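You operate a simulated robot arm through the tools that you are given. There is no shell and no other tool.

You are at the controls of a simulated robot arm. One attempt, no reset.

Task
Flush the top-up pot with the yellow cup's water.
Fine: pour it in, cup into the white tray; open the outflow valve till the pot is empty, close it and shut the lid; spill nothing. Where these are worked on the way, their far stop is far enough and under half their travel is too little: outflow valve.

Only the result counts: the job must be done as asked and must still hold three seconds after the hand-in. Knocking over, shifting, dropping, spilling or breaking anything else fails it. A push-on lid holds only when it is set on centred and level and pressed home; a screw cap is set on level and turned clockwise until tight.

Robot
A 7-joint arm with a two-finger parallel gripper, fixed in place. Base frame: the origin is at the foot of the arm, x ahead of it, y to its left, z up. Lengths are in m, angles in degrees, forces in N, time in s.
With the tool pointing down near the work surface it reaches from about 0.44 to 0.78 m from the base axis. Its first joint turns from -166.0 to 166.0 degrees. Payload 4.4 kg.
Tool frame: the origin (TCP) lies between the finger pads and is the grasp point; the fingertips stand 0.023 m ahead of it; z points along the fingers, y is the line along which they close. Largest opening 0.094 m; finger width 0.038, thickness 0.01; the body of the gripper, 0.054 by 0.096 m, starts 0.039 m behind the TCP.
Orientation is that of the tool frame in the base frame, as a unit quaternion [x, y, z, w]. With the fingers straight down and closing along the base's y, the tool's x points along the base's -x, its y along +y and its z along -z.

Tools
- The arm moves only by the tool nudge_tool. Its argument "steps" is a list that holds one entry, the list of rows, each a list of 7 numbers: the finger opening in m, from 0 to 0.094, then the shift along the base's x, y, z in m, then the turn, a rotation vector about the base's x, y, z in degrees. In form: [[[fingers, tx, ty, tz, rx, ry, rz], ...]]. A call has 1 to 20 rows; each row shifts and turns the commanded pose from where the row before left it. Rows are played at 5 a second. More than 0.05 m and 8.6 degrees between two rows, or a gripper value outside its range, and nothing of the call is played. A pose out of reach is approached as far as the arm can. The call stops where the force on the tool passes 90 N (or 10 N more than at its start, if that is more) or the arm is blocked; 0.2 s more then pass. Each finger travels about 0.108 m/s and halts on what it meets, pressing with about 37 N; the grip force reading is that of the motor and also rises with nothing between the fingers. The clock runs only during rows and for 0.2 s after the last one: add rows that do not move to give the fingers time. The reply holds the time, the measured pose of the TCP, the force on the tool along the base axes, the opening and the grip force, in the units named above and with some noise, with the torque about the TCP (base axes, N m) and any sound that the robot's microphone picked up.
- Cameras (640 x 400 px; columns grow to the right, rows downward): "scene" is fixed at [0.3998, -0.5018, 1.7056]; the picture's right is [-0.84, -0.54, 0.00], its down [-0.54, 0.84, -0.07] and it looks along [0.04, -0.06, -1.00] (base axes); focal length 214 px, centre (320, 200). "wrist" rides on the gripper at [0.086, 0.016, -0.075] in the tool frame; the picture's right is [-0.18, 0.98, 0.00], its down [-0.58, -0.11, -0.81] and it looks along [-0.79, -0.15, 0.59] (tool axes); focal length 243 px, centre (320, 200). There is no depth. A picture from a camera that has moved, and an enlarged one, comes with that camera's place and axes in the base frame and with its lens.
- capture(camera): a new picture of that camera. No time passes.
- zoom(camera, box): a new picture of the part [left, top, right, bottom] of that camera's present view, enlarged. No time passes.
- sign_off(): hands the job in; it is judged then, once.

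Nothing tells you positions but the pictures and the camera data. Unless the task says otherwise, let go and move clear before handing in.

The tools are called as a command line: name --argument value ..., lists and objects as JSON in quotes. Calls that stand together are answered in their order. nudge_tool: Moves the arm, as the interface text tells. Its arguments: {"type":"object","properties":{"steps":{"type":"array"}},"required":["steps"]} The other tools are called the same way: capture (camera) takes a picture; zoom (camera, box) takes an enlarged picture of a part of a camera's view; sign_off () hands the job in.

At the start:

```text
t: 0.0
position: [0.2329, -0.391, 1.3665]
ee_rot: [0.0, 1.0, -0.001, 0.0]
wrist_force: [0.3, -0.8, 0.2]
wrist_torque: [0.0, 0.0, -0.01]
width: 0.094
gripper_force: 0.0
```

scene: 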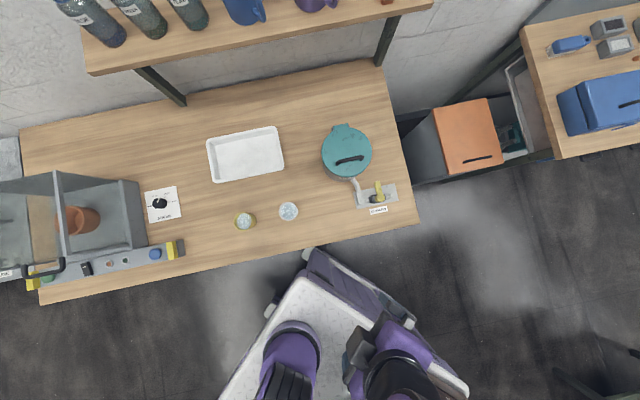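
wrist: 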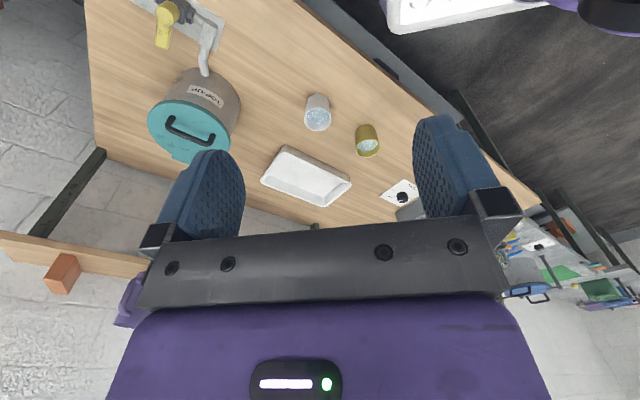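

I see a bench with a teal-lidded pot, an outflow valve with a yellow handle, a white tray, and two small cups (one yellow, one clear or white). I'll take closer looks before moving.

zoom --camera "scene" --box '[300, 110, 420, 230]'

zoom --camera "scene" --box '[190, 110, 330, 240]'

zoom --camera "wrist" --box '[120, 0, 260, 180]'

zoom --camera "wrist" --box '[250, 70, 430, 210]'

```text
3.33 times, centred on (360, 170) of scene
camera zoom: at [0.3998, -0.5018, 1.7056], right [-0.84, -0.54, 0.0], down [-0.54, 0.84, -0.07], along [0.04, -0.06, -1.0], focal length 715 px, centre (187, 300)
```

zoom: 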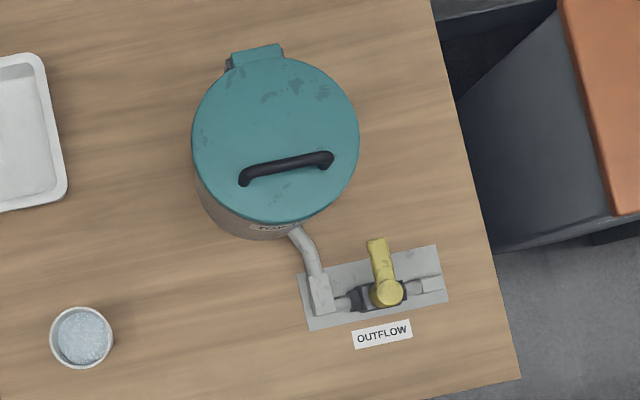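

```text
3.08 times, centred on (260, 175) of scene
camera zoom: at [0.3998, -0.5018, 1.7056], right [-0.84, -0.54, 0.0], down [-0.54, 0.84, -0.07], along [0.04, -0.06, -1.0], focal length 660 px, centre (505, 277)
```

zoom: 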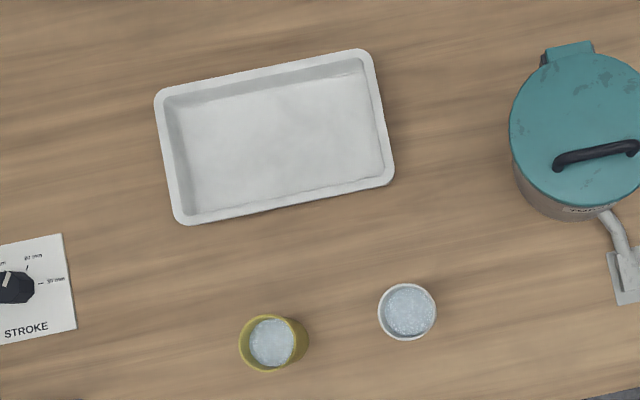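

```text
2.22 times, centred on (190, 90) of wrist
camera zoom: at [0.1475, -0.376, 1.4412], right [0.18, 0.98, 0.0], down [0.58, -0.11, 0.81], along [0.79, -0.15, -0.59], focal length 539 px, centre (609, 444)
```

zoom: 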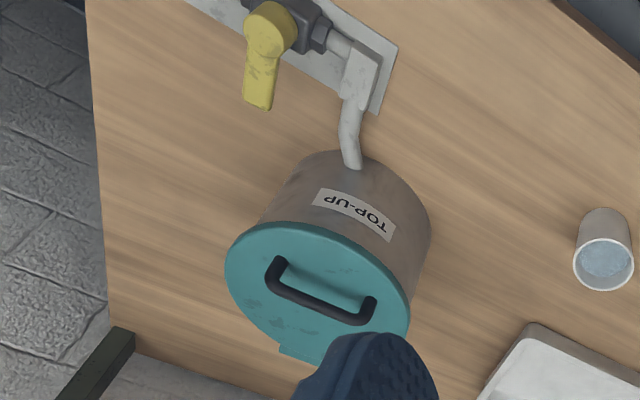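

```text
2.86 times, centred on (340, 140) of wrist
camera zoom: at [0.1475, -0.376, 1.4412], right [0.18, 0.98, 0.0], down [0.58, -0.11, 0.81], along [0.79, -0.15, -0.59], focal length 693 px, centre (263, 371)
```

zoom: 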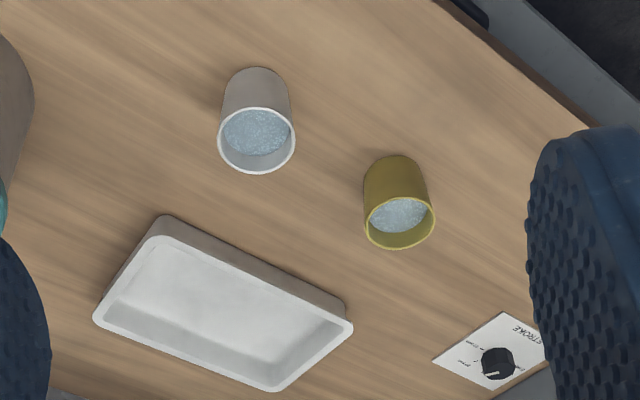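

The pot lid is hinged at the back with a handle near the front. I put the lid at about (0.44, -0.73, 1.0) and the yellow cup near (0.62, -0.34). I'll lower the arm toward the work area and turn it outward for better views.

nudge_tool --steps '[[[0.094, 0.025, 0.01, -0.02, 0, 0, -4], [0.094, 0.025, 0.01, -0.02, 0, 0, -4], [0.094, 0.025, 0.01, -0.02, 0, 0, -4], [0.094, 0.025, 0.01, -0.02, 0, 0, -4], [0.094, 0.025, 0.01, -0.02, 0, 0, -4], [0.094, 0.025, 0.01, -0.02, 0, 0, -4], [0.094, 0.025, 0.01, -0.02, 0, 0, -4], [0.094, 0.025, 0.01, -0.02, 0, 0, -4]]]'

capture --camera "wrist"

capture --camera "scene"

```text
t: 1.8
position: [0.431, -0.3096, 1.208]
ee_rot: [0.277, 0.961, 0.0, -0.001]
wrist_force: [-0.9, -0.6, -0.2]
wrist_torque: [0.0, -0.03, -0.02]
width: 0.0938
gripper_force: 0.1
```

```text
taken
camera wrist: at [0.3668, -0.2512, 1.2821], right [0.68, 0.73, 0.0], down [0.43, -0.4, 0.81], along [0.59, -0.55, -0.59], focal length 243 px, centre (320, 200)
```

wrist: 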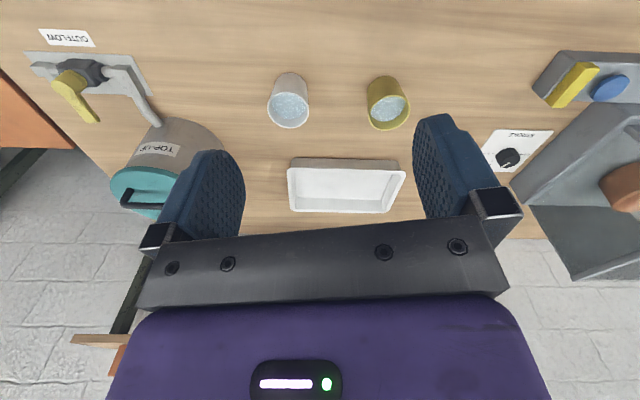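

```text
taken
```

scene: 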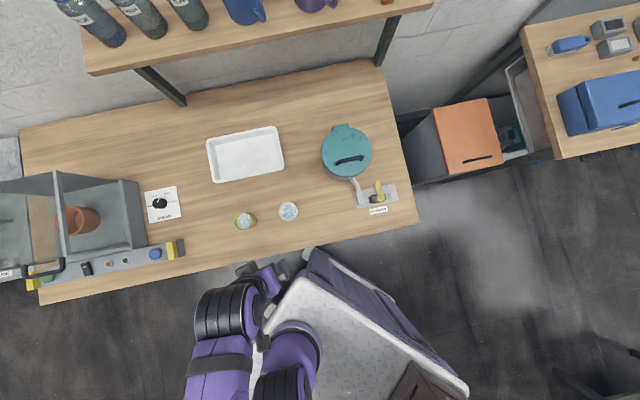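

The view is good: both cups, the tray, the pot and the valve are all in sight. I'll zoom in to locate them precisely.

zoom --camera "wrist" --box '[250, 60, 430, 220]'

zoom --camera "wrist" --box '[20, 20, 220, 220]'

zoom --camera "scene" --box '[220, 190, 310, 240]'

zoom --camera "scene" --box '[315, 115, 405, 220]'

```text
2.50 times, centred on (340, 140) of wrist
camera zoom: at [0.3668, -0.2512, 1.2821], right [0.68, 0.73, 0.0], down [0.43, -0.4, 0.81], along [0.59, -0.55, -0.59], focal length 606 px, centre (270, 350)
```

zoom: 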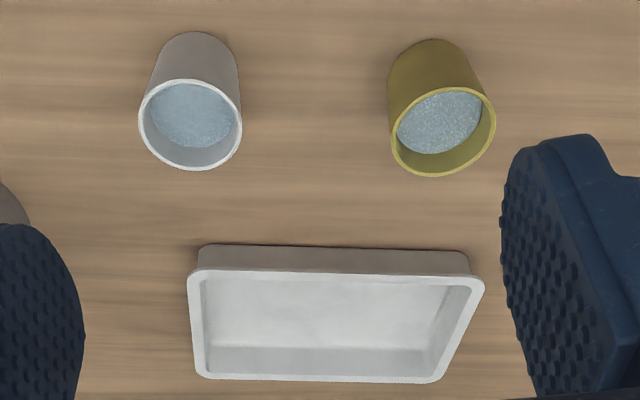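

```text
2.00 times, centred on (120, 120) of wrist
camera zoom: at [0.3668, -0.2512, 1.2821], right [0.68, 0.73, 0.0], down [0.43, -0.4, 0.81], along [0.59, -0.55, -0.59], focal length 485 px, centre (720, 360)
```

zoom: 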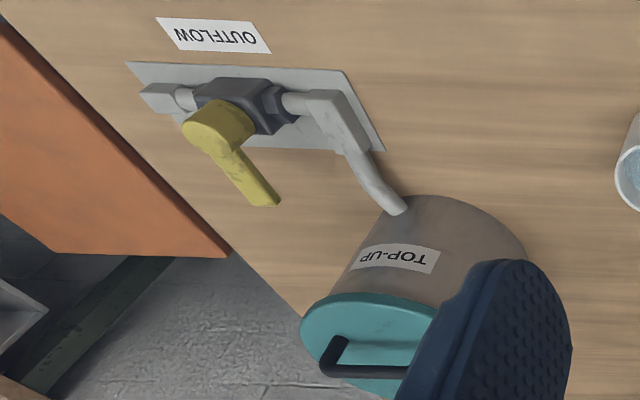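

```text
7.11 times, centred on (265, 215) of scene
camera zoom: at [0.3998, -0.5018, 1.7056], right [-0.84, -0.54, 0.0], down [-0.54, 0.84, -0.07], along [0.04, -0.06, -1.0], focal length 1525 px, centre (711, 93)
```

zoom: 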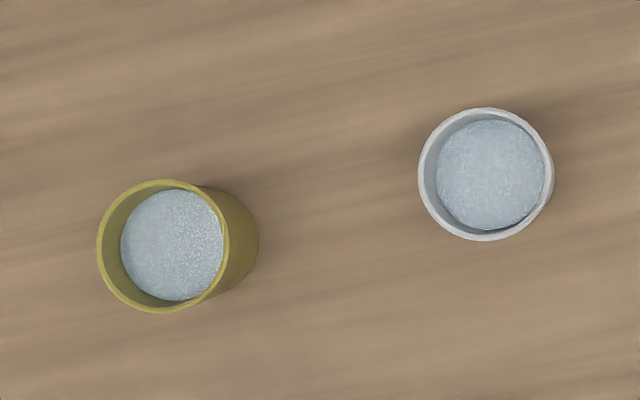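

```text
3.81 times, centred on (360, 168) of scene
camera zoom: at [0.3998, -0.5018, 1.7056], right [-0.84, -0.54, 0.0], down [-0.54, 0.84, -0.07], along [0.04, -0.06, -1.0], focal length 817 px, centre (168, 324)
```

zoom: 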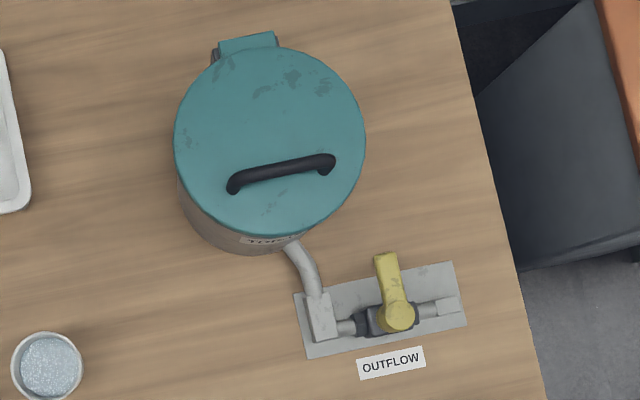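

I estimate the yellow cup's rim at (0.62, -0.33, 0.927), about 67 mm across, with the table at z≈0.86. The lid handle is at about (0.413, -0.706, 1.02), its bar running at roughly 45°. Next I'll test reach above the pot with the fingers turned across the bar.

nudge_tool --steps '[[[0.094, -0.0045, -0.028, 0, 0, 0, 7], [0.094, -0.0045, -0.028, 0, 0, 0, 7], [0.094, -0.0045, -0.028, 0, 0, 0, 7], [0.094, -0.0045, -0.028, 0, 0, 0, 7], [0.094, -0.0045, -0.028, 0, 0, 0, 7], [0.094, -0.0045, -0.028, 0, 0, 0, 7], [0.094, -0.0045, -0.028, 0, 0, 0, 7], [0.094, -0.0045, -0.028, 0, 0, 0, 7], [0.094, -0.0045, -0.028, 0, 0, 0, 7], [0.094, -0.0045, -0.028, 0, 0, 0, 7], [0.094, -0.0045, -0.028, 0, 0, 0, 7], [0.094, 0, 0, 0, 0, 0, 0]]]'

capture --camera "wrist"

capture --camera "scene"

```text
t: 4.4
position: [0.3847, -0.619, 1.209]
ee_rot: [-0.384, 0.923, 0.0, -0.001]
wrist_force: [0.5, 0.2, 0.1]
wrist_torque: [-0.02, 0.03, -0.03]
width: 0.094
gripper_force: 0.1
```

```text
taken
camera wrist: at [0.3134, -0.6696, 1.2839], right [-0.57, 0.82, 0.0], down [0.49, 0.33, 0.81], along [0.66, 0.46, -0.59], focal length 243 px, centre (320, 200)
```

wrist: 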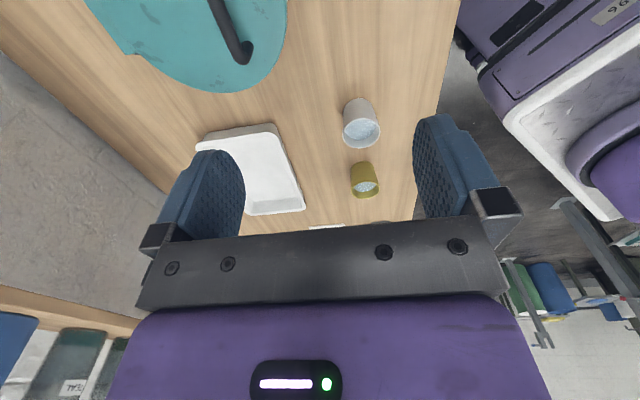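

```text
taken
```

scene: 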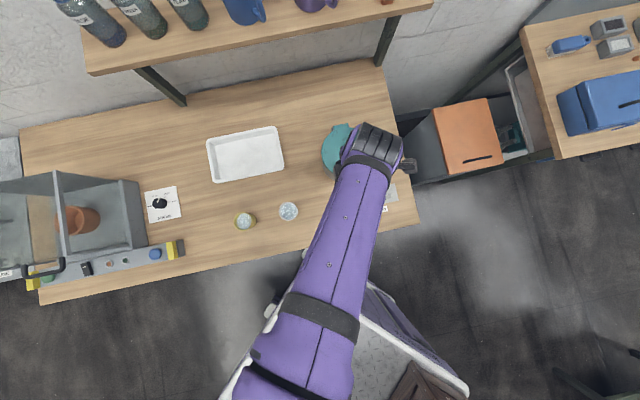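

The orientation is reachable. I'll zoom to triangulate the handle.

zoom --camera "wrist" --box '[80, 0, 300, 130]'

```text
2.91 times, centred on (190, 65) of wrist
camera zoom: at [0.3134, -0.6696, 1.2839], right [-0.57, 0.82, 0.0], down [0.49, 0.33, 0.81], along [0.66, 0.46, -0.59], focal length 706 px, centre (698, 593)
```

zoom: 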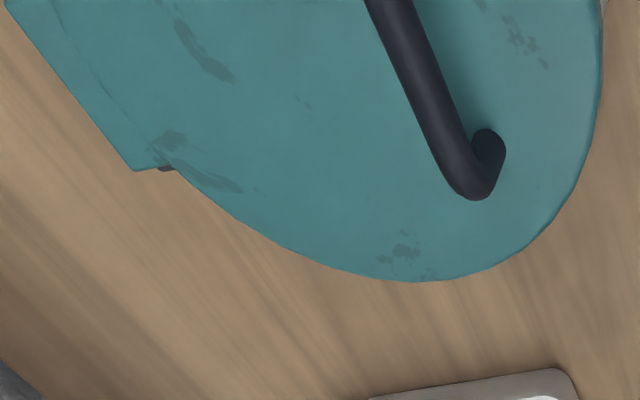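

I'll shift back a little so the camera sees the whole handle.

nudge_tool --steps '[[[0.094, -0.04, -0.02, 0, 0, 0, 0], [0.094, -0.04, -0.02, 0, 0, 0, 0], [0.094, -0.04, -0.02, 0, 0, 0, 0], [0.094, 0, 0, 0, 0, 0, 0]]]'

capture --camera "wrist"

zoom --camera "wrist" --box '[140, 20, 340, 145]'

```text
t: 5.4
position: [0.2631, -0.678, 1.2081]
ee_rot: [-0.382, 0.924, 0.0, 0.0]
wrist_force: [0.2, 0.8, -1.0]
wrist_torque: [0.0, 0.03, 0.03]
width: 0.0942
gripper_force: 0.1
```

```text
taken
camera wrist: at [0.1913, -0.7301, 1.2833], right [-0.56, 0.83, 0.0], down [0.49, 0.33, 0.81], along [0.67, 0.46, -0.59], focal length 243 px, centre (320, 200)
```

wrist: 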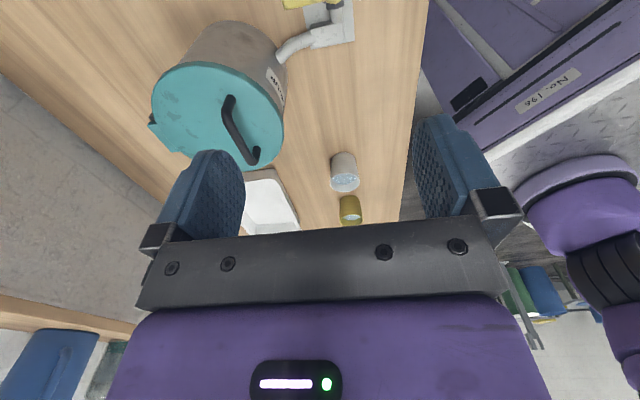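

```text
3.20 times, centred on (240, 82) of wrist
camera zoom: at [0.1913, -0.7301, 1.2833], right [-0.56, 0.83, 0.0], down [0.49, 0.33, 0.81], along [0.67, 0.46, -0.59], focal length 776 px, centre (576, 576)
```

zoom: 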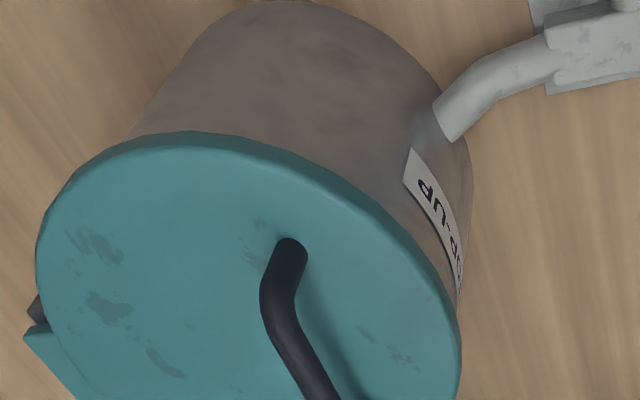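

zoom --camera "wrist" --box '[140, 50, 300, 180]'

```text
3.08 times, centred on (220, 115) of wrist
camera zoom: at [0.1913, -0.7301, 1.2833], right [-0.56, 0.83, 0.0], down [0.49, 0.33, 0.81], along [0.67, 0.46, -0.59], focal length 746 px, centre (628, 462)
```

zoom: 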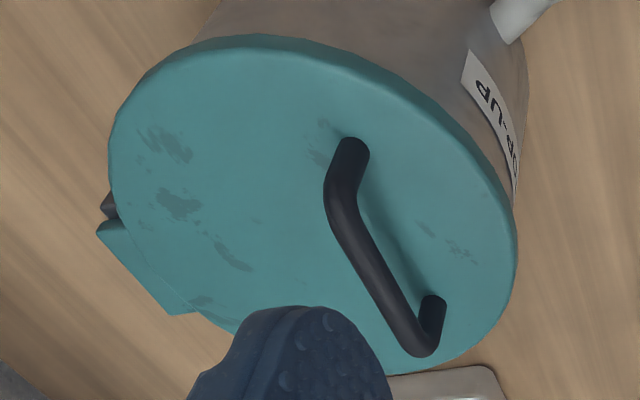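

The handle bar's centre comes out at about (0.413, -0.698, 1.043), roughly 14 mm thick, with the lid top at z≈1.015 and the hinge near (0.50, -0.79). I'll move to a pre-grasp, tilted 20° outward with a narrow opening.

nudge_tool --steps '[[[0.034, 0.032, 0.0006, -0.0195, -3.54, -3.54, 0], [0.034, 0.032, 0.0006, -0.0195, -3.54, -3.54, 0], [0.034, 0.032, 0.0006, -0.0195, -3.54, -3.54, 0], [0.034, 0.032, 0.0006, -0.0195, -3.54, -3.54, 0], [0.034, 0, 0, 0, 0, 0, 0]]]'

capture --camera "wrist"

zoom --camera "scene" --box '[290, 100, 430, 230]'

```text
t: 6.6
position: [0.3928, -0.6753, 1.1248]
ee_rot: [-0.377, 0.91, -0.161, 0.067]
wrist_force: [0.1, -0.2, -0.2]
wrist_torque: [0.01, -0.01, -0.01]
width: 0.0341
gripper_force: 0.0
```

```text
taken
camera wrist: at [0.3032, -0.7092, 1.1899], right [-0.52, 0.78, -0.34], down [0.29, 0.53, 0.79], along [0.8, 0.32, -0.5], focal length 243 px, centre (320, 200)
```

wrist: 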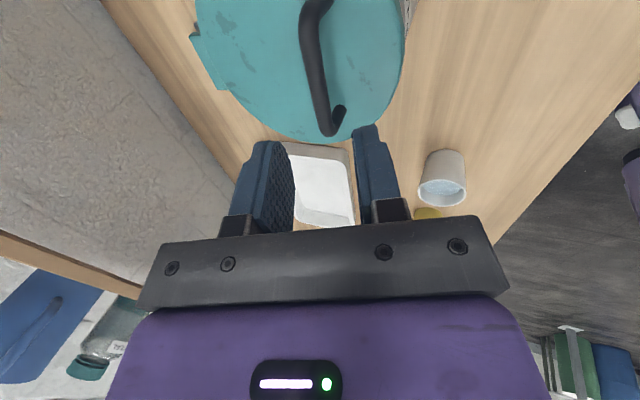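

```text
3.08 times, centred on (360, 165) of scene
camera zoom: at [0.3998, -0.5018, 1.7056], right [-0.84, -0.54, 0.0], down [-0.54, 0.84, -0.07], along [0.04, -0.06, -1.0], focal length 660 px, centre (197, 308)
```

zoom: 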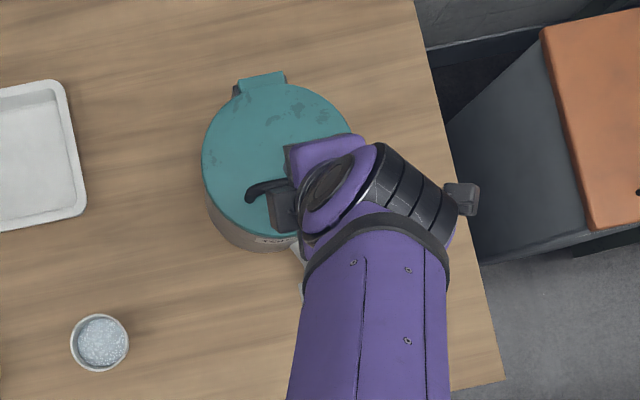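

nudge_tool --steps '[[[0.034, 0.0055, -0.006, -0.022, 0, 0, 0], [0.034, 0.0055, -0.006, -0.022, 0, 0, 0], [0.034, 0, 0, 0, 0, 0, 0]]]'

capture --camera "wrist"

zoom --camera "wrist" --box '[220, 0, 420, 200]'

```text
t: 7.4
position: [0.4029, -0.6909, 1.0825]
ee_rot: [-0.376, 0.91, -0.16, 0.066]
wrist_force: [0.0, -0.2, -0.6]
wrist_torque: [0.0, 0.01, 0.0]
width: 0.034
gripper_force: 0.2
```

```text
taken
camera wrist: at [0.3139, -0.7235, 1.1472], right [-0.52, 0.78, -0.34], down [0.29, 0.53, 0.79], along [0.8, 0.32, -0.5], focal length 243 px, centre (320, 200)
```

wrist: 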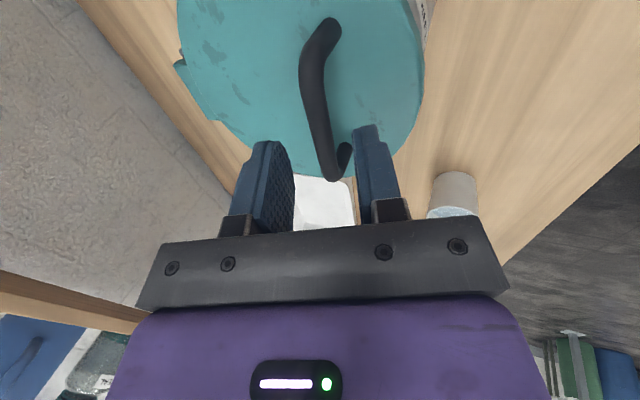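

```text
2.00 times, centred on (320, 100) of wrist
camera zoom: at [0.3139, -0.7235, 1.1472], right [-0.52, 0.78, -0.34], down [0.29, 0.53, 0.79], along [0.8, 0.32, -0.5], focal length 485 px, centre (320, 400)
```

zoom: 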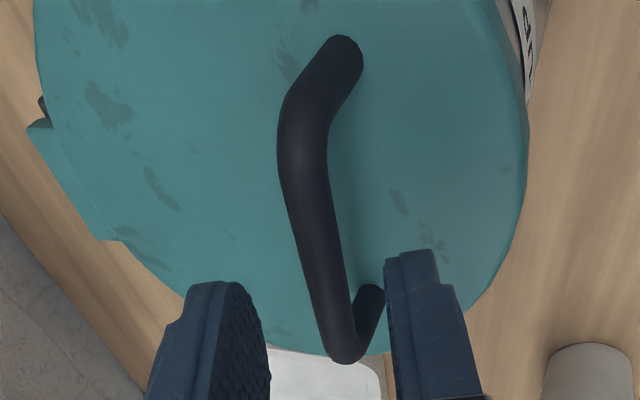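

The bar lines up between the fingers. I'll advance 27 mm and close.

nudge_tool --steps '[[[0.034, 0.003, -0.003, -0.0125, 0, 0, 0], [0.034, 0.003, -0.003, -0.0125, 0, 0, 0], [0.034, 0, 0, 0, 0, 0, 0]]]'

capture --camera "wrist"

```text
t: 8.2
position: [0.409, -0.6948, 1.0582]
ee_rot: [-0.378, 0.909, -0.161, 0.067]
wrist_force: [0.1, 0.2, 0.6]
wrist_torque: [-0.01, 0.02, 0.01]
width: 0.0341
gripper_force: 0.1
```

```text
taken
camera wrist: at [0.3192, -0.7295, 1.1229], right [-0.52, 0.78, -0.34], down [0.29, 0.53, 0.79], along [0.8, 0.32, -0.51], focal length 243 px, centre (320, 200)
```

wrist: 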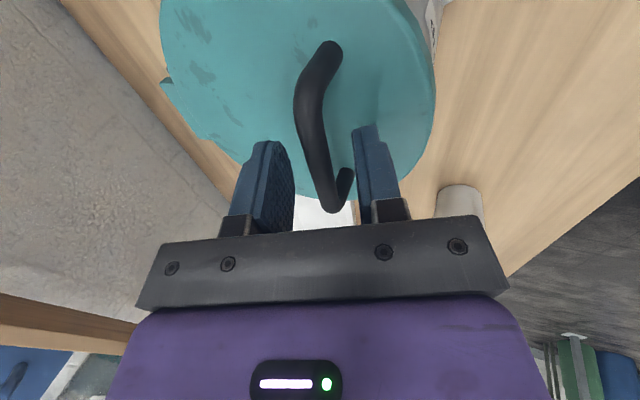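

nudge_tool --steps '[[[0.034, 0.001, -0.001, -0.004, 0, 0, 0], [0.0, 0, 0, 0, 0, 0, 0], [0.0, 0, 0, 0, 0, 0, 0], [0.0, 0, 0, 0, 0, 0, 0]]]'

capture --camera "wrist"

```text
t: 9.2
position: [0.4102, -0.6954, 1.0556]
ee_rot: [-0.377, 0.91, -0.159, 0.067]
wrist_force: [-3.4, 3.6, -1.4]
wrist_torque: [0.22, -0.15, 0.11]
width: 0.0117
gripper_force: 44.5
```

```text
taken
camera wrist: at [0.3205, -0.7301, 1.1192], right [-0.52, 0.78, -0.34], down [0.29, 0.53, 0.8], along [0.8, 0.32, -0.5], focal length 243 px, centre (320, 200)
```

wrist: 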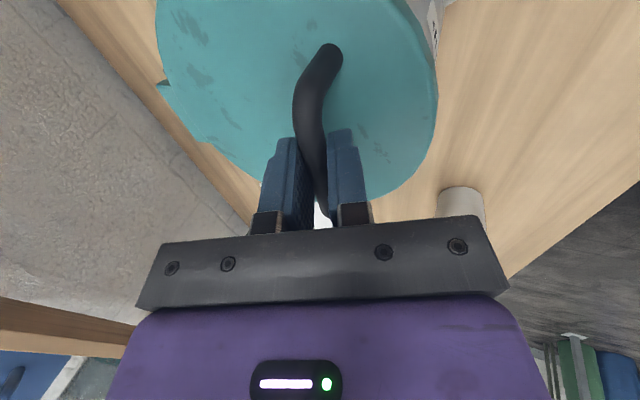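

The handle is gripped. I'll lift it along the hinge arc, about 10° to begin with.

nudge_tool --steps '[[[0.0, 0.0026, -0.0026, 0.0105, 0, 0, 0], [0.0, 0.0038, -0.0038, 0.0105, 0, 0, 0], [0.0, 0, 0, 0, 0, 0, 0]]]'

capture --camera "wrist"

zoom --camera "scene" --box '[290, 100, 430, 230]'

```text
t: 10.0
position: [0.4159, -0.7024, 1.0769]
ee_rot: [-0.377, 0.91, -0.161, 0.066]
wrist_force: [1.8, 2.9, -4.5]
wrist_torque: [0.41, -0.22, 0.11]
width: 0.0116
gripper_force: 45.0
```

```text
taken
camera wrist: at [0.3267, -0.7364, 1.1414], right [-0.52, 0.78, -0.34], down [0.29, 0.53, 0.8], along [0.8, 0.32, -0.5], focal length 243 px, centre (320, 200)
```

wrist: 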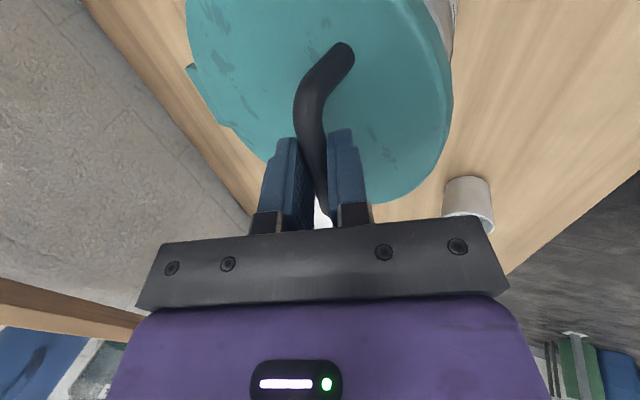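

```text
3.08 times, centred on (360, 165) of scene
camera zoom: at [0.3998, -0.5018, 1.7056], right [-0.84, -0.54, 0.0], down [-0.54, 0.84, -0.07], along [0.04, -0.06, -1.0], focal length 660 px, centre (197, 308)
```

zoom: 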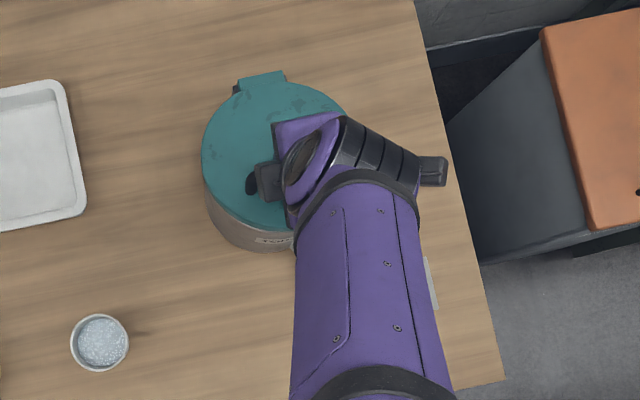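

nudge_tool --steps '[[[0.0, 0.0044, -0.0044, 0.0097, 0, 0, 0], [0.0, 0.0048, -0.0048, 0.0093, 0, 0, 0], [0.0, 0.0052, -0.0052, 0.0086, 0, 0, 0], [0.0, 0.0055, -0.0055, 0.008, 0, 0, 0], [0.0, 0.0062, -0.0062, 0.007, 0, 0, 0], [0.0, 0.0065, -0.0065, 0.0064, 0, 0, 0], [0.0, 0, 0, 0, 0, 0, 0]]]'

capture --camera "wrist"

zoom --camera "scene" --box '[290, 100, 430, 230]'

```text
t: 11.6
position: [0.4496, -0.7353, 1.1256]
ee_rot: [-0.377, 0.91, -0.161, 0.066]
wrist_force: [-9.7, -5.5, 0.2]
wrist_torque: [-0.23, 0.43, 0.06]
width: 0.0117
gripper_force: 44.6
```

```text
taken
camera wrist: at [0.3598, -0.7693, 1.1896], right [-0.52, 0.78, -0.34], down [0.29, 0.53, 0.79], along [0.8, 0.32, -0.51], focal length 243 px, centre (320, 200)
```

wrist: 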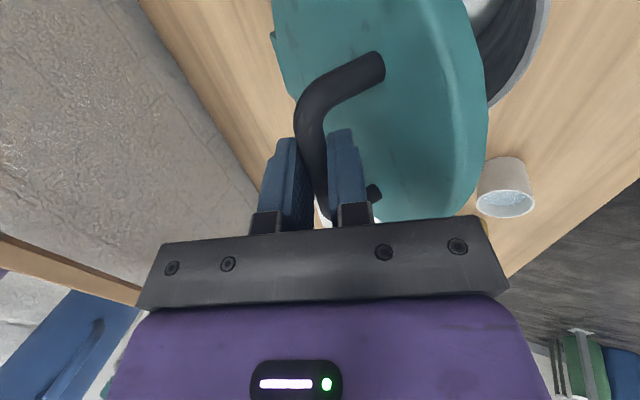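

```text
3.08 times, centred on (360, 165) of scene
camera zoom: at [0.3998, -0.5018, 1.7056], right [-0.84, -0.54, 0.0], down [-0.54, 0.84, -0.07], along [0.04, -0.06, -1.0], focal length 660 px, centre (197, 308)
```

zoom: 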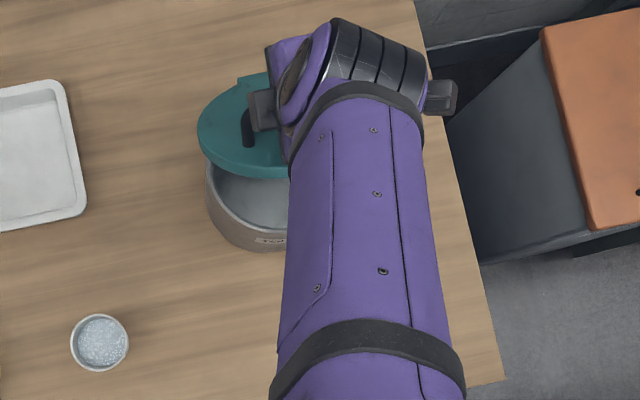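

The lid is about 40° open and moving freely. I'll continue to about 58°.

nudge_tool --steps '[[[0.0, 0.0062, -0.0075, 0.0056, 0, 0, 0], [0.0, 0.0064, -0.0079, 0.0049, 0, 0, 0], [0.0, 0.0066, -0.008, 0.0037, 0, 0, 0], [0.0, 0.0066, -0.008, 0.0028, 0, 0, 0], [0.0, 0, 0, 0, 0, 0, 0]]]'

capture --camera "wrist"

zoom --camera "scene" --box '[290, 100, 430, 230]'

```text
t: 12.8
position: [0.4759, -0.7644, 1.1423]
ee_rot: [-0.378, 0.909, -0.16, 0.067]
wrist_force: [13.1, 14.4, -1.0]
wrist_torque: [0.72, -0.6, -0.27]
width: 0.0116
gripper_force: 45.1
```

```text
taken
camera wrist: at [0.3885, -0.7986, 1.2066], right [-0.52, 0.78, -0.34], down [0.29, 0.53, 0.8], along [0.8, 0.32, -0.5], focal length 243 px, centre (320, 200)
```

wrist: 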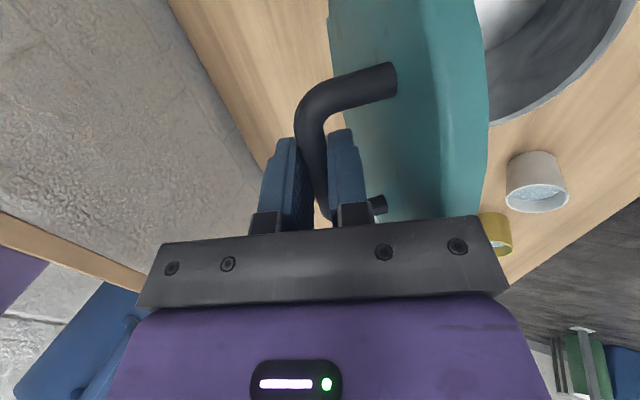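

```text
3.08 times, centred on (360, 165) of scene
camera zoom: at [0.3998, -0.5018, 1.7056], right [-0.84, -0.54, 0.0], down [-0.54, 0.84, -0.07], along [0.04, -0.06, -1.0], focal length 660 px, centre (197, 308)
```

zoom: 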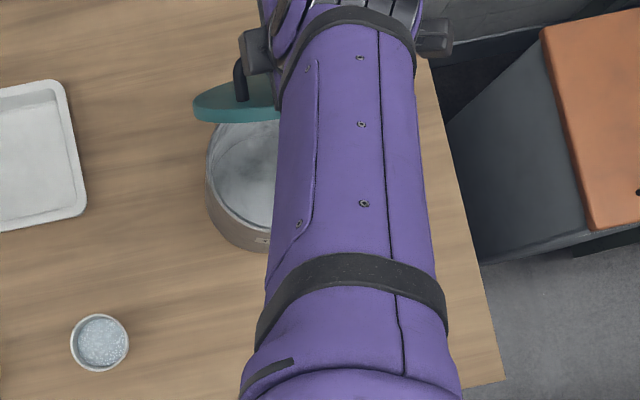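

The lid is near 60°. I'll open the fingers slightly, with the bar still caged between them, to see whether the hinge holds the lid by itself.

nudge_tool --steps '[[[0.024, 0.0015, 0.0015, 0, 0, 0, 0], [0.024, 0, 0, 0, 0, 0, 0], [0.024, 0, 0, 0, 0, 0, 0]]]'

capture --camera "wrist"

```text
t: 13.6
position: [0.4752, -0.7646, 1.1426]
ee_rot: [-0.377, 0.91, -0.16, 0.067]
wrist_force: [0.7, -0.2, 0.1]
wrist_torque: [0.01, -0.02, -0.05]
width: 0.0238
gripper_force: 0.0
```

```text
taken
camera wrist: at [0.3865, -0.7985, 1.2077], right [-0.52, 0.78, -0.34], down [0.29, 0.53, 0.79], along [0.8, 0.32, -0.51], focal length 243 px, centre (320, 200)
```

wrist: 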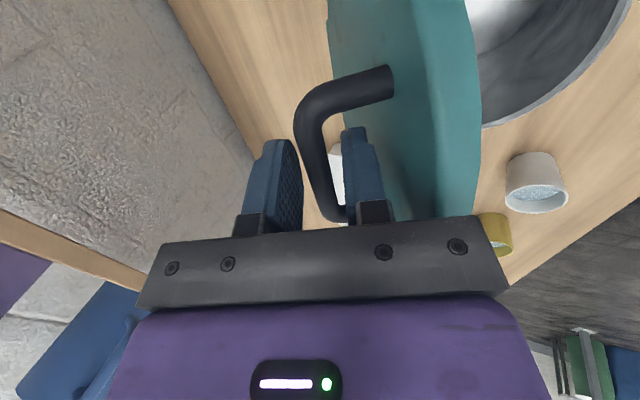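

nudge_tool --steps '[[[0.034, 0, 0, 0, 0, 0, 0], [0.034, 0, 0, 0, 0, 0, 0], [0.034, 0, 0, 0, 0, 0, 0]]]'

zoom --camera "wrist" --box '[220, 40, 500, 240]'

```text
t: 14.4
position: [0.4762, -0.7647, 1.1435]
ee_rot: [-0.377, 0.91, -0.16, 0.066]
wrist_force: [0.7, -0.1, -0.3]
wrist_torque: [-0.01, -0.03, 0.02]
width: 0.0339
gripper_force: 0.0
```

```text
2.00 times, centred on (360, 140) of wrist
camera zoom: at [0.3868, -0.7983, 1.2076], right [-0.52, 0.78, -0.34], down [0.29, 0.53, 0.79], along [0.8, 0.32, -0.51], focal length 485 px, centre (240, 320)
```

zoom: 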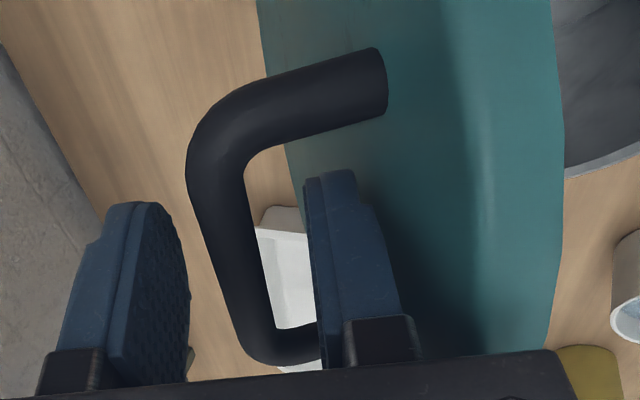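

The hinge friction holds the lid. I'll back out along the tool axis, then push the lid further open from its underside.

nudge_tool --steps '[[[0.027, 0, 0, 0, 0, 0, 0], [0.027, -0.0049, 0.0049, 0.0188, 0, 0, 0], [0.027, -0.0049, 0.0049, 0.0188, 0, 0, 0], [0.027, -0.0049, 0.0049, 0.0188, 0, 0, 0], [0.027, -0.0049, 0.0049, 0.0188, 0, 0, 0], [0.027, 0, 0, 0, 0, 0, 0]]]'

capture --camera "wrist"

zoom --camera "scene" --box '[290, 100, 430, 230]'

```text
t: 15.8
position: [0.4561, -0.7459, 1.2164]
ee_rot: [-0.377, 0.91, -0.162, 0.066]
wrist_force: [0.6, -0.2, 0.1]
wrist_torque: [0.02, -0.01, -0.02]
width: 0.0271
gripper_force: 0.1
```

```text
taken
camera wrist: at [0.3666, -0.7799, 1.2811], right [-0.52, 0.78, -0.34], down [0.29, 0.53, 0.8], along [0.8, 0.32, -0.5], focal length 243 px, centre (320, 200)
```

wrist: 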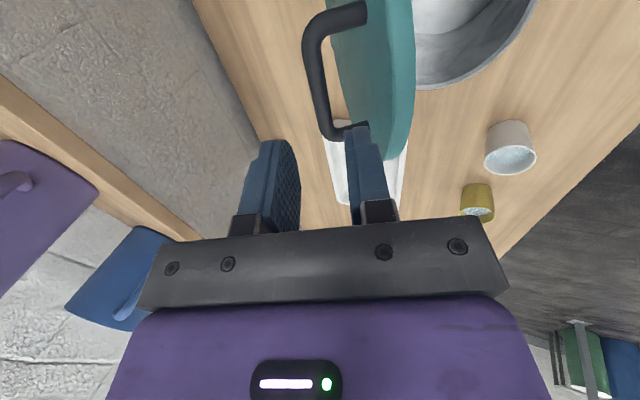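

```text
3.08 times, centred on (360, 165) of scene
camera zoom: at [0.3998, -0.5018, 1.7056], right [-0.84, -0.54, 0.0], down [-0.54, 0.84, -0.07], along [0.04, -0.06, -1.0], focal length 660 px, centre (197, 308)
```

zoom: 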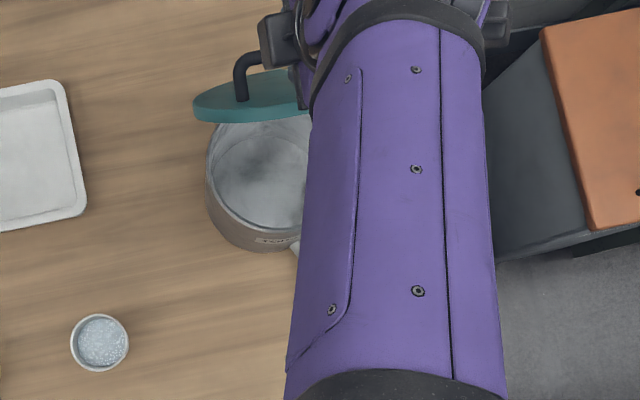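

The lid stays at about 60°. I'll raise and retreat, straighten the tool, and yaw to face outward at the pot's azimuth. That orientation should also serve for pushing the lid and later for pouring.

nudge_tool --steps '[[[0.0, 0, 0, 0.03, 0, 0, 0], [0.0, -0.021, 0.033, 0.01, 2.36, 2.36, 0], [0.0, -0.021, 0.033, 0.01, 2.36, 2.36, 0], [0.0, -0.021, 0.033, 0.0, 2.36, 2.36, 0], [0.0, -0.021, 0.033, 0.0, 2.36, 2.36, 0], [0.0, -0.021, 0.033, 0.0, 2.36, 2.36, 0], [0.0, -0.021, 0.033, 0.0, 2.36, 2.36, 0], [0.0, 0, 0, 0, 0, 0, -8], [0.0, 0, 0, 0, 0, 0, -8], [0.0, 0, 0, 0, 0, 0, -8], [0.0, 0, 0, 0, 0, 0, -8], [0.0, 0, 0, 0, 0, 0, -8], [0.0, 0, 0, 0, 0, 0, -8], [0.0, 0, 0, 0, 0, 0, -8], [0.0, 0, 0, 0, 0, 0, -8], [0.0, 0, 0, 0, 0, 0, -8], [0.0, 0, 0, 0, 0, 0, -8], [0.0, 0, 0, 0, 0, 0, -8], [0.0, 0, 0, 0, 0, 0, -8], [0.0, 0, 0, 0, 0, 0, -8]]]'

capture --camera "wrist"

capture --camera "scene"

```text
t: 20.0
position: [0.3308, -0.5472, 1.2679]
ee_rot: [0.494, 0.87, 0.0, 0.0]
wrist_force: [-0.4, 0.4, 0.6]
wrist_torque: [0.01, -0.01, -0.02]
width: 0.0001
gripper_force: 36.7
```

```text
taken
camera wrist: at [0.3005, -0.4664, 1.3419], right [0.94, 0.35, 0.0], down [0.2, -0.56, 0.81], along [0.28, -0.76, -0.59], focal length 243 px, centre (320, 200)
```

wrist: 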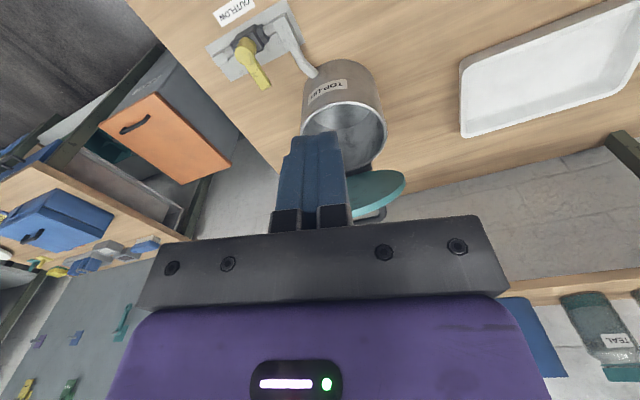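

```text
taken
```

scene: 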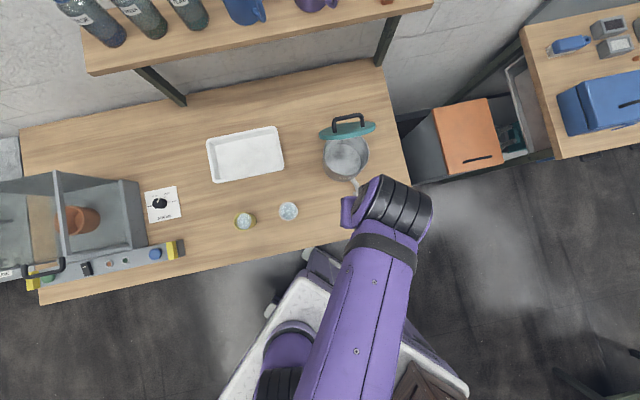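

zoom --camera "scene" --box '[300, 100, 400, 190]'

zoom --camera "wrist" --box '[200, 0, 440, 230]'

```text
4.44 times, centred on (350, 145) of scene
camera zoom: at [0.3998, -0.5018, 1.7056], right [-0.84, -0.54, 0.0], down [-0.54, 0.84, -0.07], along [0.04, -0.06, -1.0], focal length 953 px, centre (187, 444)
```

zoom: 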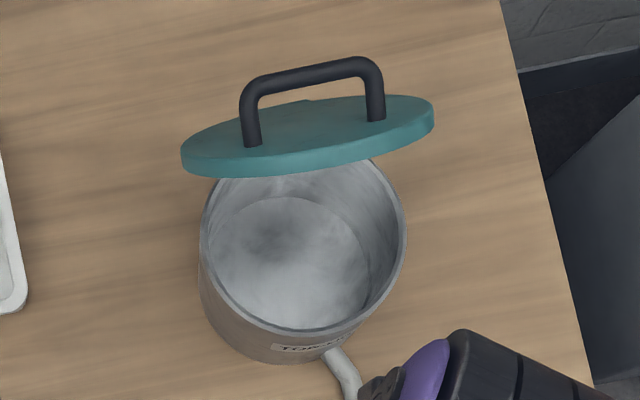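

```text
1.74 times, centred on (320, 115) of wrist
camera zoom: at [0.3005, -0.4664, 1.3419], right [0.94, 0.35, 0.0], down [0.2, -0.56, 0.81], along [0.28, -0.76, -0.59], focal length 422 px, centre (320, 348)
```

zoom: 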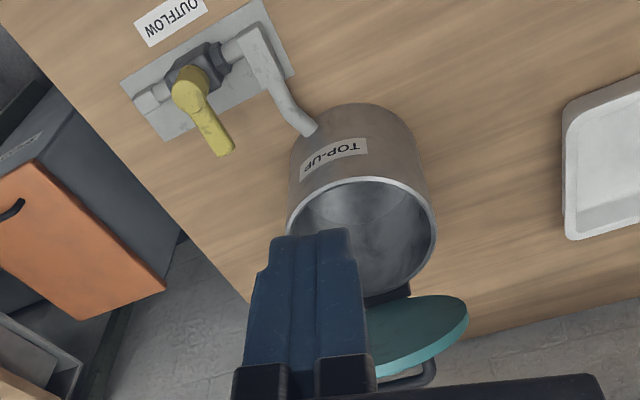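

The pot is empty, with its rim centre near (0.437, -0.724) and the lid at about 62°. I'll push it further open from the front with closed fingers, tilting the tool outward first.

nudge_tool --steps '[[[0.0, 0, 0, 0, -6.43, -3.86, 0], [0.0, 0, 0, 0, -6.43, -3.86, 0], [0.0, 0, 0, 0, -6.43, -3.86, 0], [0.0, 0, 0, 0, -6.43, -3.86, 0], [0.0, 0, 0, 0, -6.43, -3.86, 0], [0.0, 0, 0, 0, -6.43, -3.86, 0], [0.0, 0, 0, 0, -6.43, -3.86, 0], [0.0, 0, 0, 0, -6.43, -3.86, 0], [0.0, 0.0166, -0.0294, -0.0274, 0, 0, 0], [0.0, 0.0166, -0.0294, -0.0274, 0, 0, 0], [0.0, 0.0166, -0.0294, -0.0274, 0, 0, 0], [0.0, 0.0166, -0.0294, -0.0274, 0, 0, 0], [0.0, 0, 0, 0, 0, 0, 0]]]'

capture --camera "wrist"

zoom --camera "scene" --box '[290, 90, 430, 230]'

```text
t: 22.8
position: [0.3958, -0.6694, 1.1581]
ee_rot: [0.426, 0.754, -0.247, 0.435]
wrist_force: [-0.8, 0.2, 0.1]
wrist_torque: [0.0, 0.01, 0.03]
width: 0.0001
gripper_force: 36.9
```

```text
taken
camera wrist: at [0.3547, -0.5687, 1.1204], right [0.89, 0.43, 0.16], down [-0.3, 0.29, 0.91], along [0.34, -0.85, 0.39], focal length 243 px, centre (320, 200)
```

wrist: 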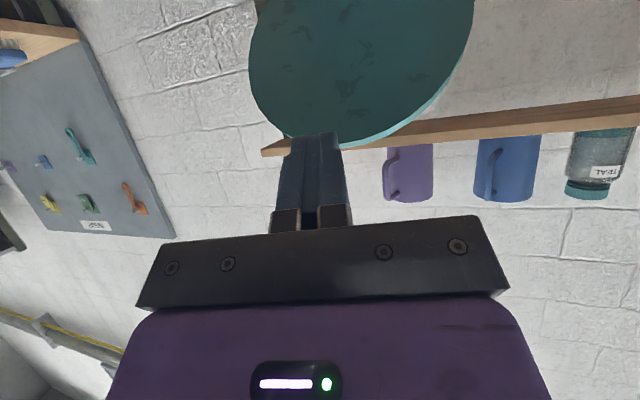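

```text
2.86 times, centred on (360, 160) of scene
camera zoom: at [0.3998, -0.5018, 1.7056], right [-0.84, -0.54, 0.0], down [-0.54, 0.84, -0.07], along [0.04, -0.06, -1.0], focal length 613 px, centre (206, 314)
```

zoom: 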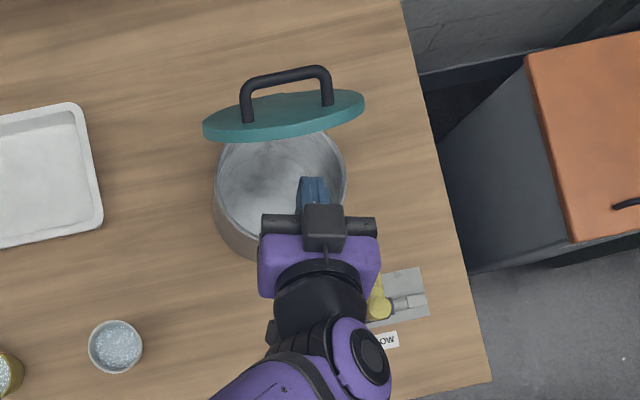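

I'll lower slightly and push along the hinge direction in small steps, watching the force.

nudge_tool --steps '[[[0.0, 0.005, -0.005, -0.018, 0, 0, 0], [0.0, 0.005, -0.005, -0.018, 0, 0, 0], [0.0, 0.01, -0.011, 0, 0, 0, 0], [0.0, 0.01, -0.011, 0, 0, 0, 0], [0.0, 0.01, -0.011, 0, 0, 0, 0], [0.0, 0.01, -0.011, 0, 0, 0, 0], [0.0, 0, 0, 0, 0, 0, 0]]]'

capture --camera "wrist"

zoom --camera "scene" --box '[290, 90, 430, 230]'

```text
t: 24.4
position: [0.4455, -0.7194, 1.1252]
ee_rot: [0.426, 0.754, -0.246, 0.435]
wrist_force: [0.1, 0.3, -0.1]
wrist_torque: [0.01, 0.05, 0.03]
width: 0.0
gripper_force: 36.8
```

```text
taken
camera wrist: at [0.4049, -0.6195, 1.0863], right [0.89, 0.43, 0.16], down [-0.3, 0.29, 0.91], along [0.34, -0.86, 0.39], focal length 243 px, centre (320, 200)
```

wrist: 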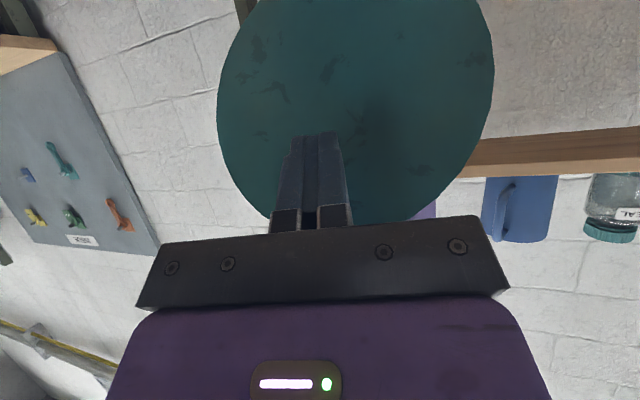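

```text
2.86 times, centred on (360, 160) of scene
camera zoom: at [0.3998, -0.5018, 1.7056], right [-0.84, -0.54, 0.0], down [-0.54, 0.84, -0.07], along [0.04, -0.06, -1.0], focal length 613 px, centre (206, 314)
```

zoom: 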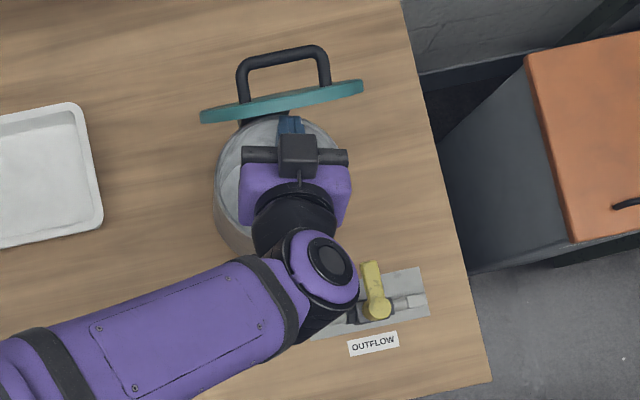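

The lid is moving under light force, so I'll push a bit more.

nudge_tool --steps '[[[0.0, 0.008, -0.009, 0.001, 0, 0, 0], [0.0, 0.008, -0.009, 0.001, 0, 0, 0], [0.0, 0.008, -0.009, 0.001, 0, 0, 0], [0.0, 0.006, -0.007, 0.001, 0, 0, 0], [0.0, 0, 0, 0, 0, 0, 0]]]'

capture --camera "wrist"

zoom --camera "scene" --box '[290, 90, 430, 230]'

```text
t: 25.6
position: [0.4769, -0.7545, 1.1274]
ee_rot: [0.427, 0.754, -0.246, 0.434]
wrist_force: [-0.5, -0.6, 0.3]
wrist_torque: [0.02, -0.02, 0.03]
width: 0.0
gripper_force: 37.0
```

```text
taken
camera wrist: at [0.4357, -0.6544, 1.0892], right [0.89, 0.43, 0.16], down [-0.3, 0.29, 0.91], along [0.34, -0.86, 0.39], focal length 243 px, centre (320, 200)
```

wrist: 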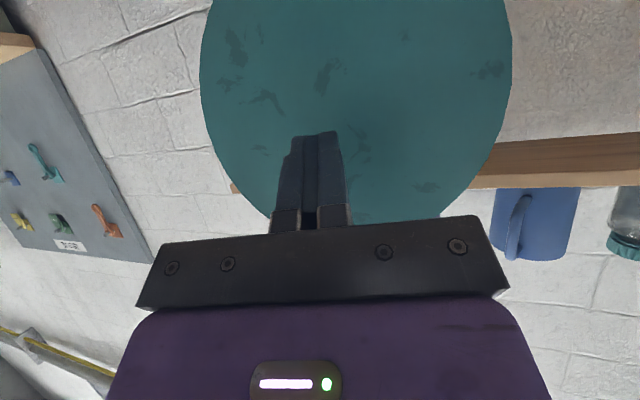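

```text
2.86 times, centred on (360, 160) of scene
camera zoom: at [0.3998, -0.5018, 1.7056], right [-0.84, -0.54, 0.0], down [-0.54, 0.84, -0.07], along [0.04, -0.06, -1.0], focal length 613 px, centre (206, 314)
```

zoom: 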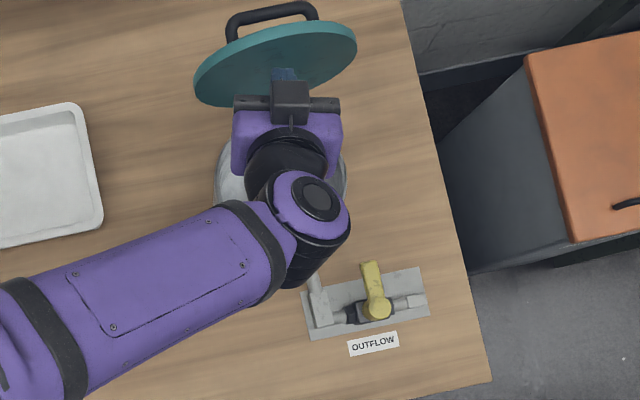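

The lid is now past vertical. I'll back off and check that it stays.

nudge_tool --steps '[[[0.0, -0.02, 0.025, 0.0, 0, 0, 0], [0.0, -0.02, 0.03, 0.01, 0, 0, 0], [0.0, -0.02, 0.035, 0.02, 0, 0, 0], [0.0, -0.02, 0.035, 0.02, 0, 0, 0], [0.0, -0.02, 0.035, 0.02, 0, 0, 0], [0.0, -0.02, 0.035, 0.02, 6.43, 3.86, 0], [0.0, 0, 0, 0.02, 6.43, 3.86, 0], [0.0, 0, 0, 0.02, 6.43, 3.86, 0], [0.0, 0, 0, 0, 6.43, 3.86, 0], [0.0, 0, 0, 0, 6.43, 3.86, 0], [0.0, 0, 0, 0, 6.43, 3.86, 0], [0.0, 0, 0, 0, 6.43, 3.86, 0], [0.0, 0, 0, 0, 6.43, 3.86, 0], [0.0, 0, 0, 0, 0, 0, 0]]]'

capture --camera "wrist"

capture --camera "scene"

```text
t: 28.6
position: [0.3558, -0.5575, 1.2565]
ee_rot: [0.493, 0.87, 0.0, -0.001]
wrist_force: [-0.7, 0.7, 0.5]
wrist_torque: [-0.02, -0.02, -0.02]
width: 0.0
gripper_force: 37.2
```

```text
taken
camera wrist: at [0.3267, -0.4761, 1.3312], right [0.94, 0.35, 0.0], down [0.21, -0.56, 0.81], along [0.28, -0.76, -0.59], focal length 243 px, centre (320, 200)
```

wrist: 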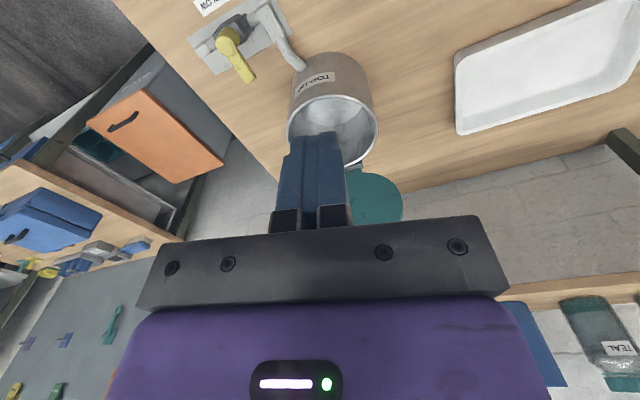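

```text
taken
```

scene: 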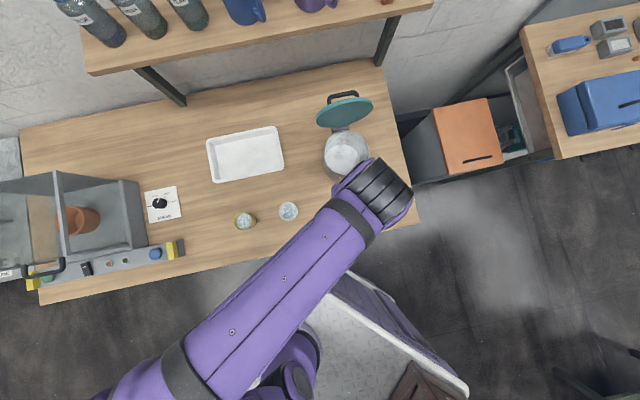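

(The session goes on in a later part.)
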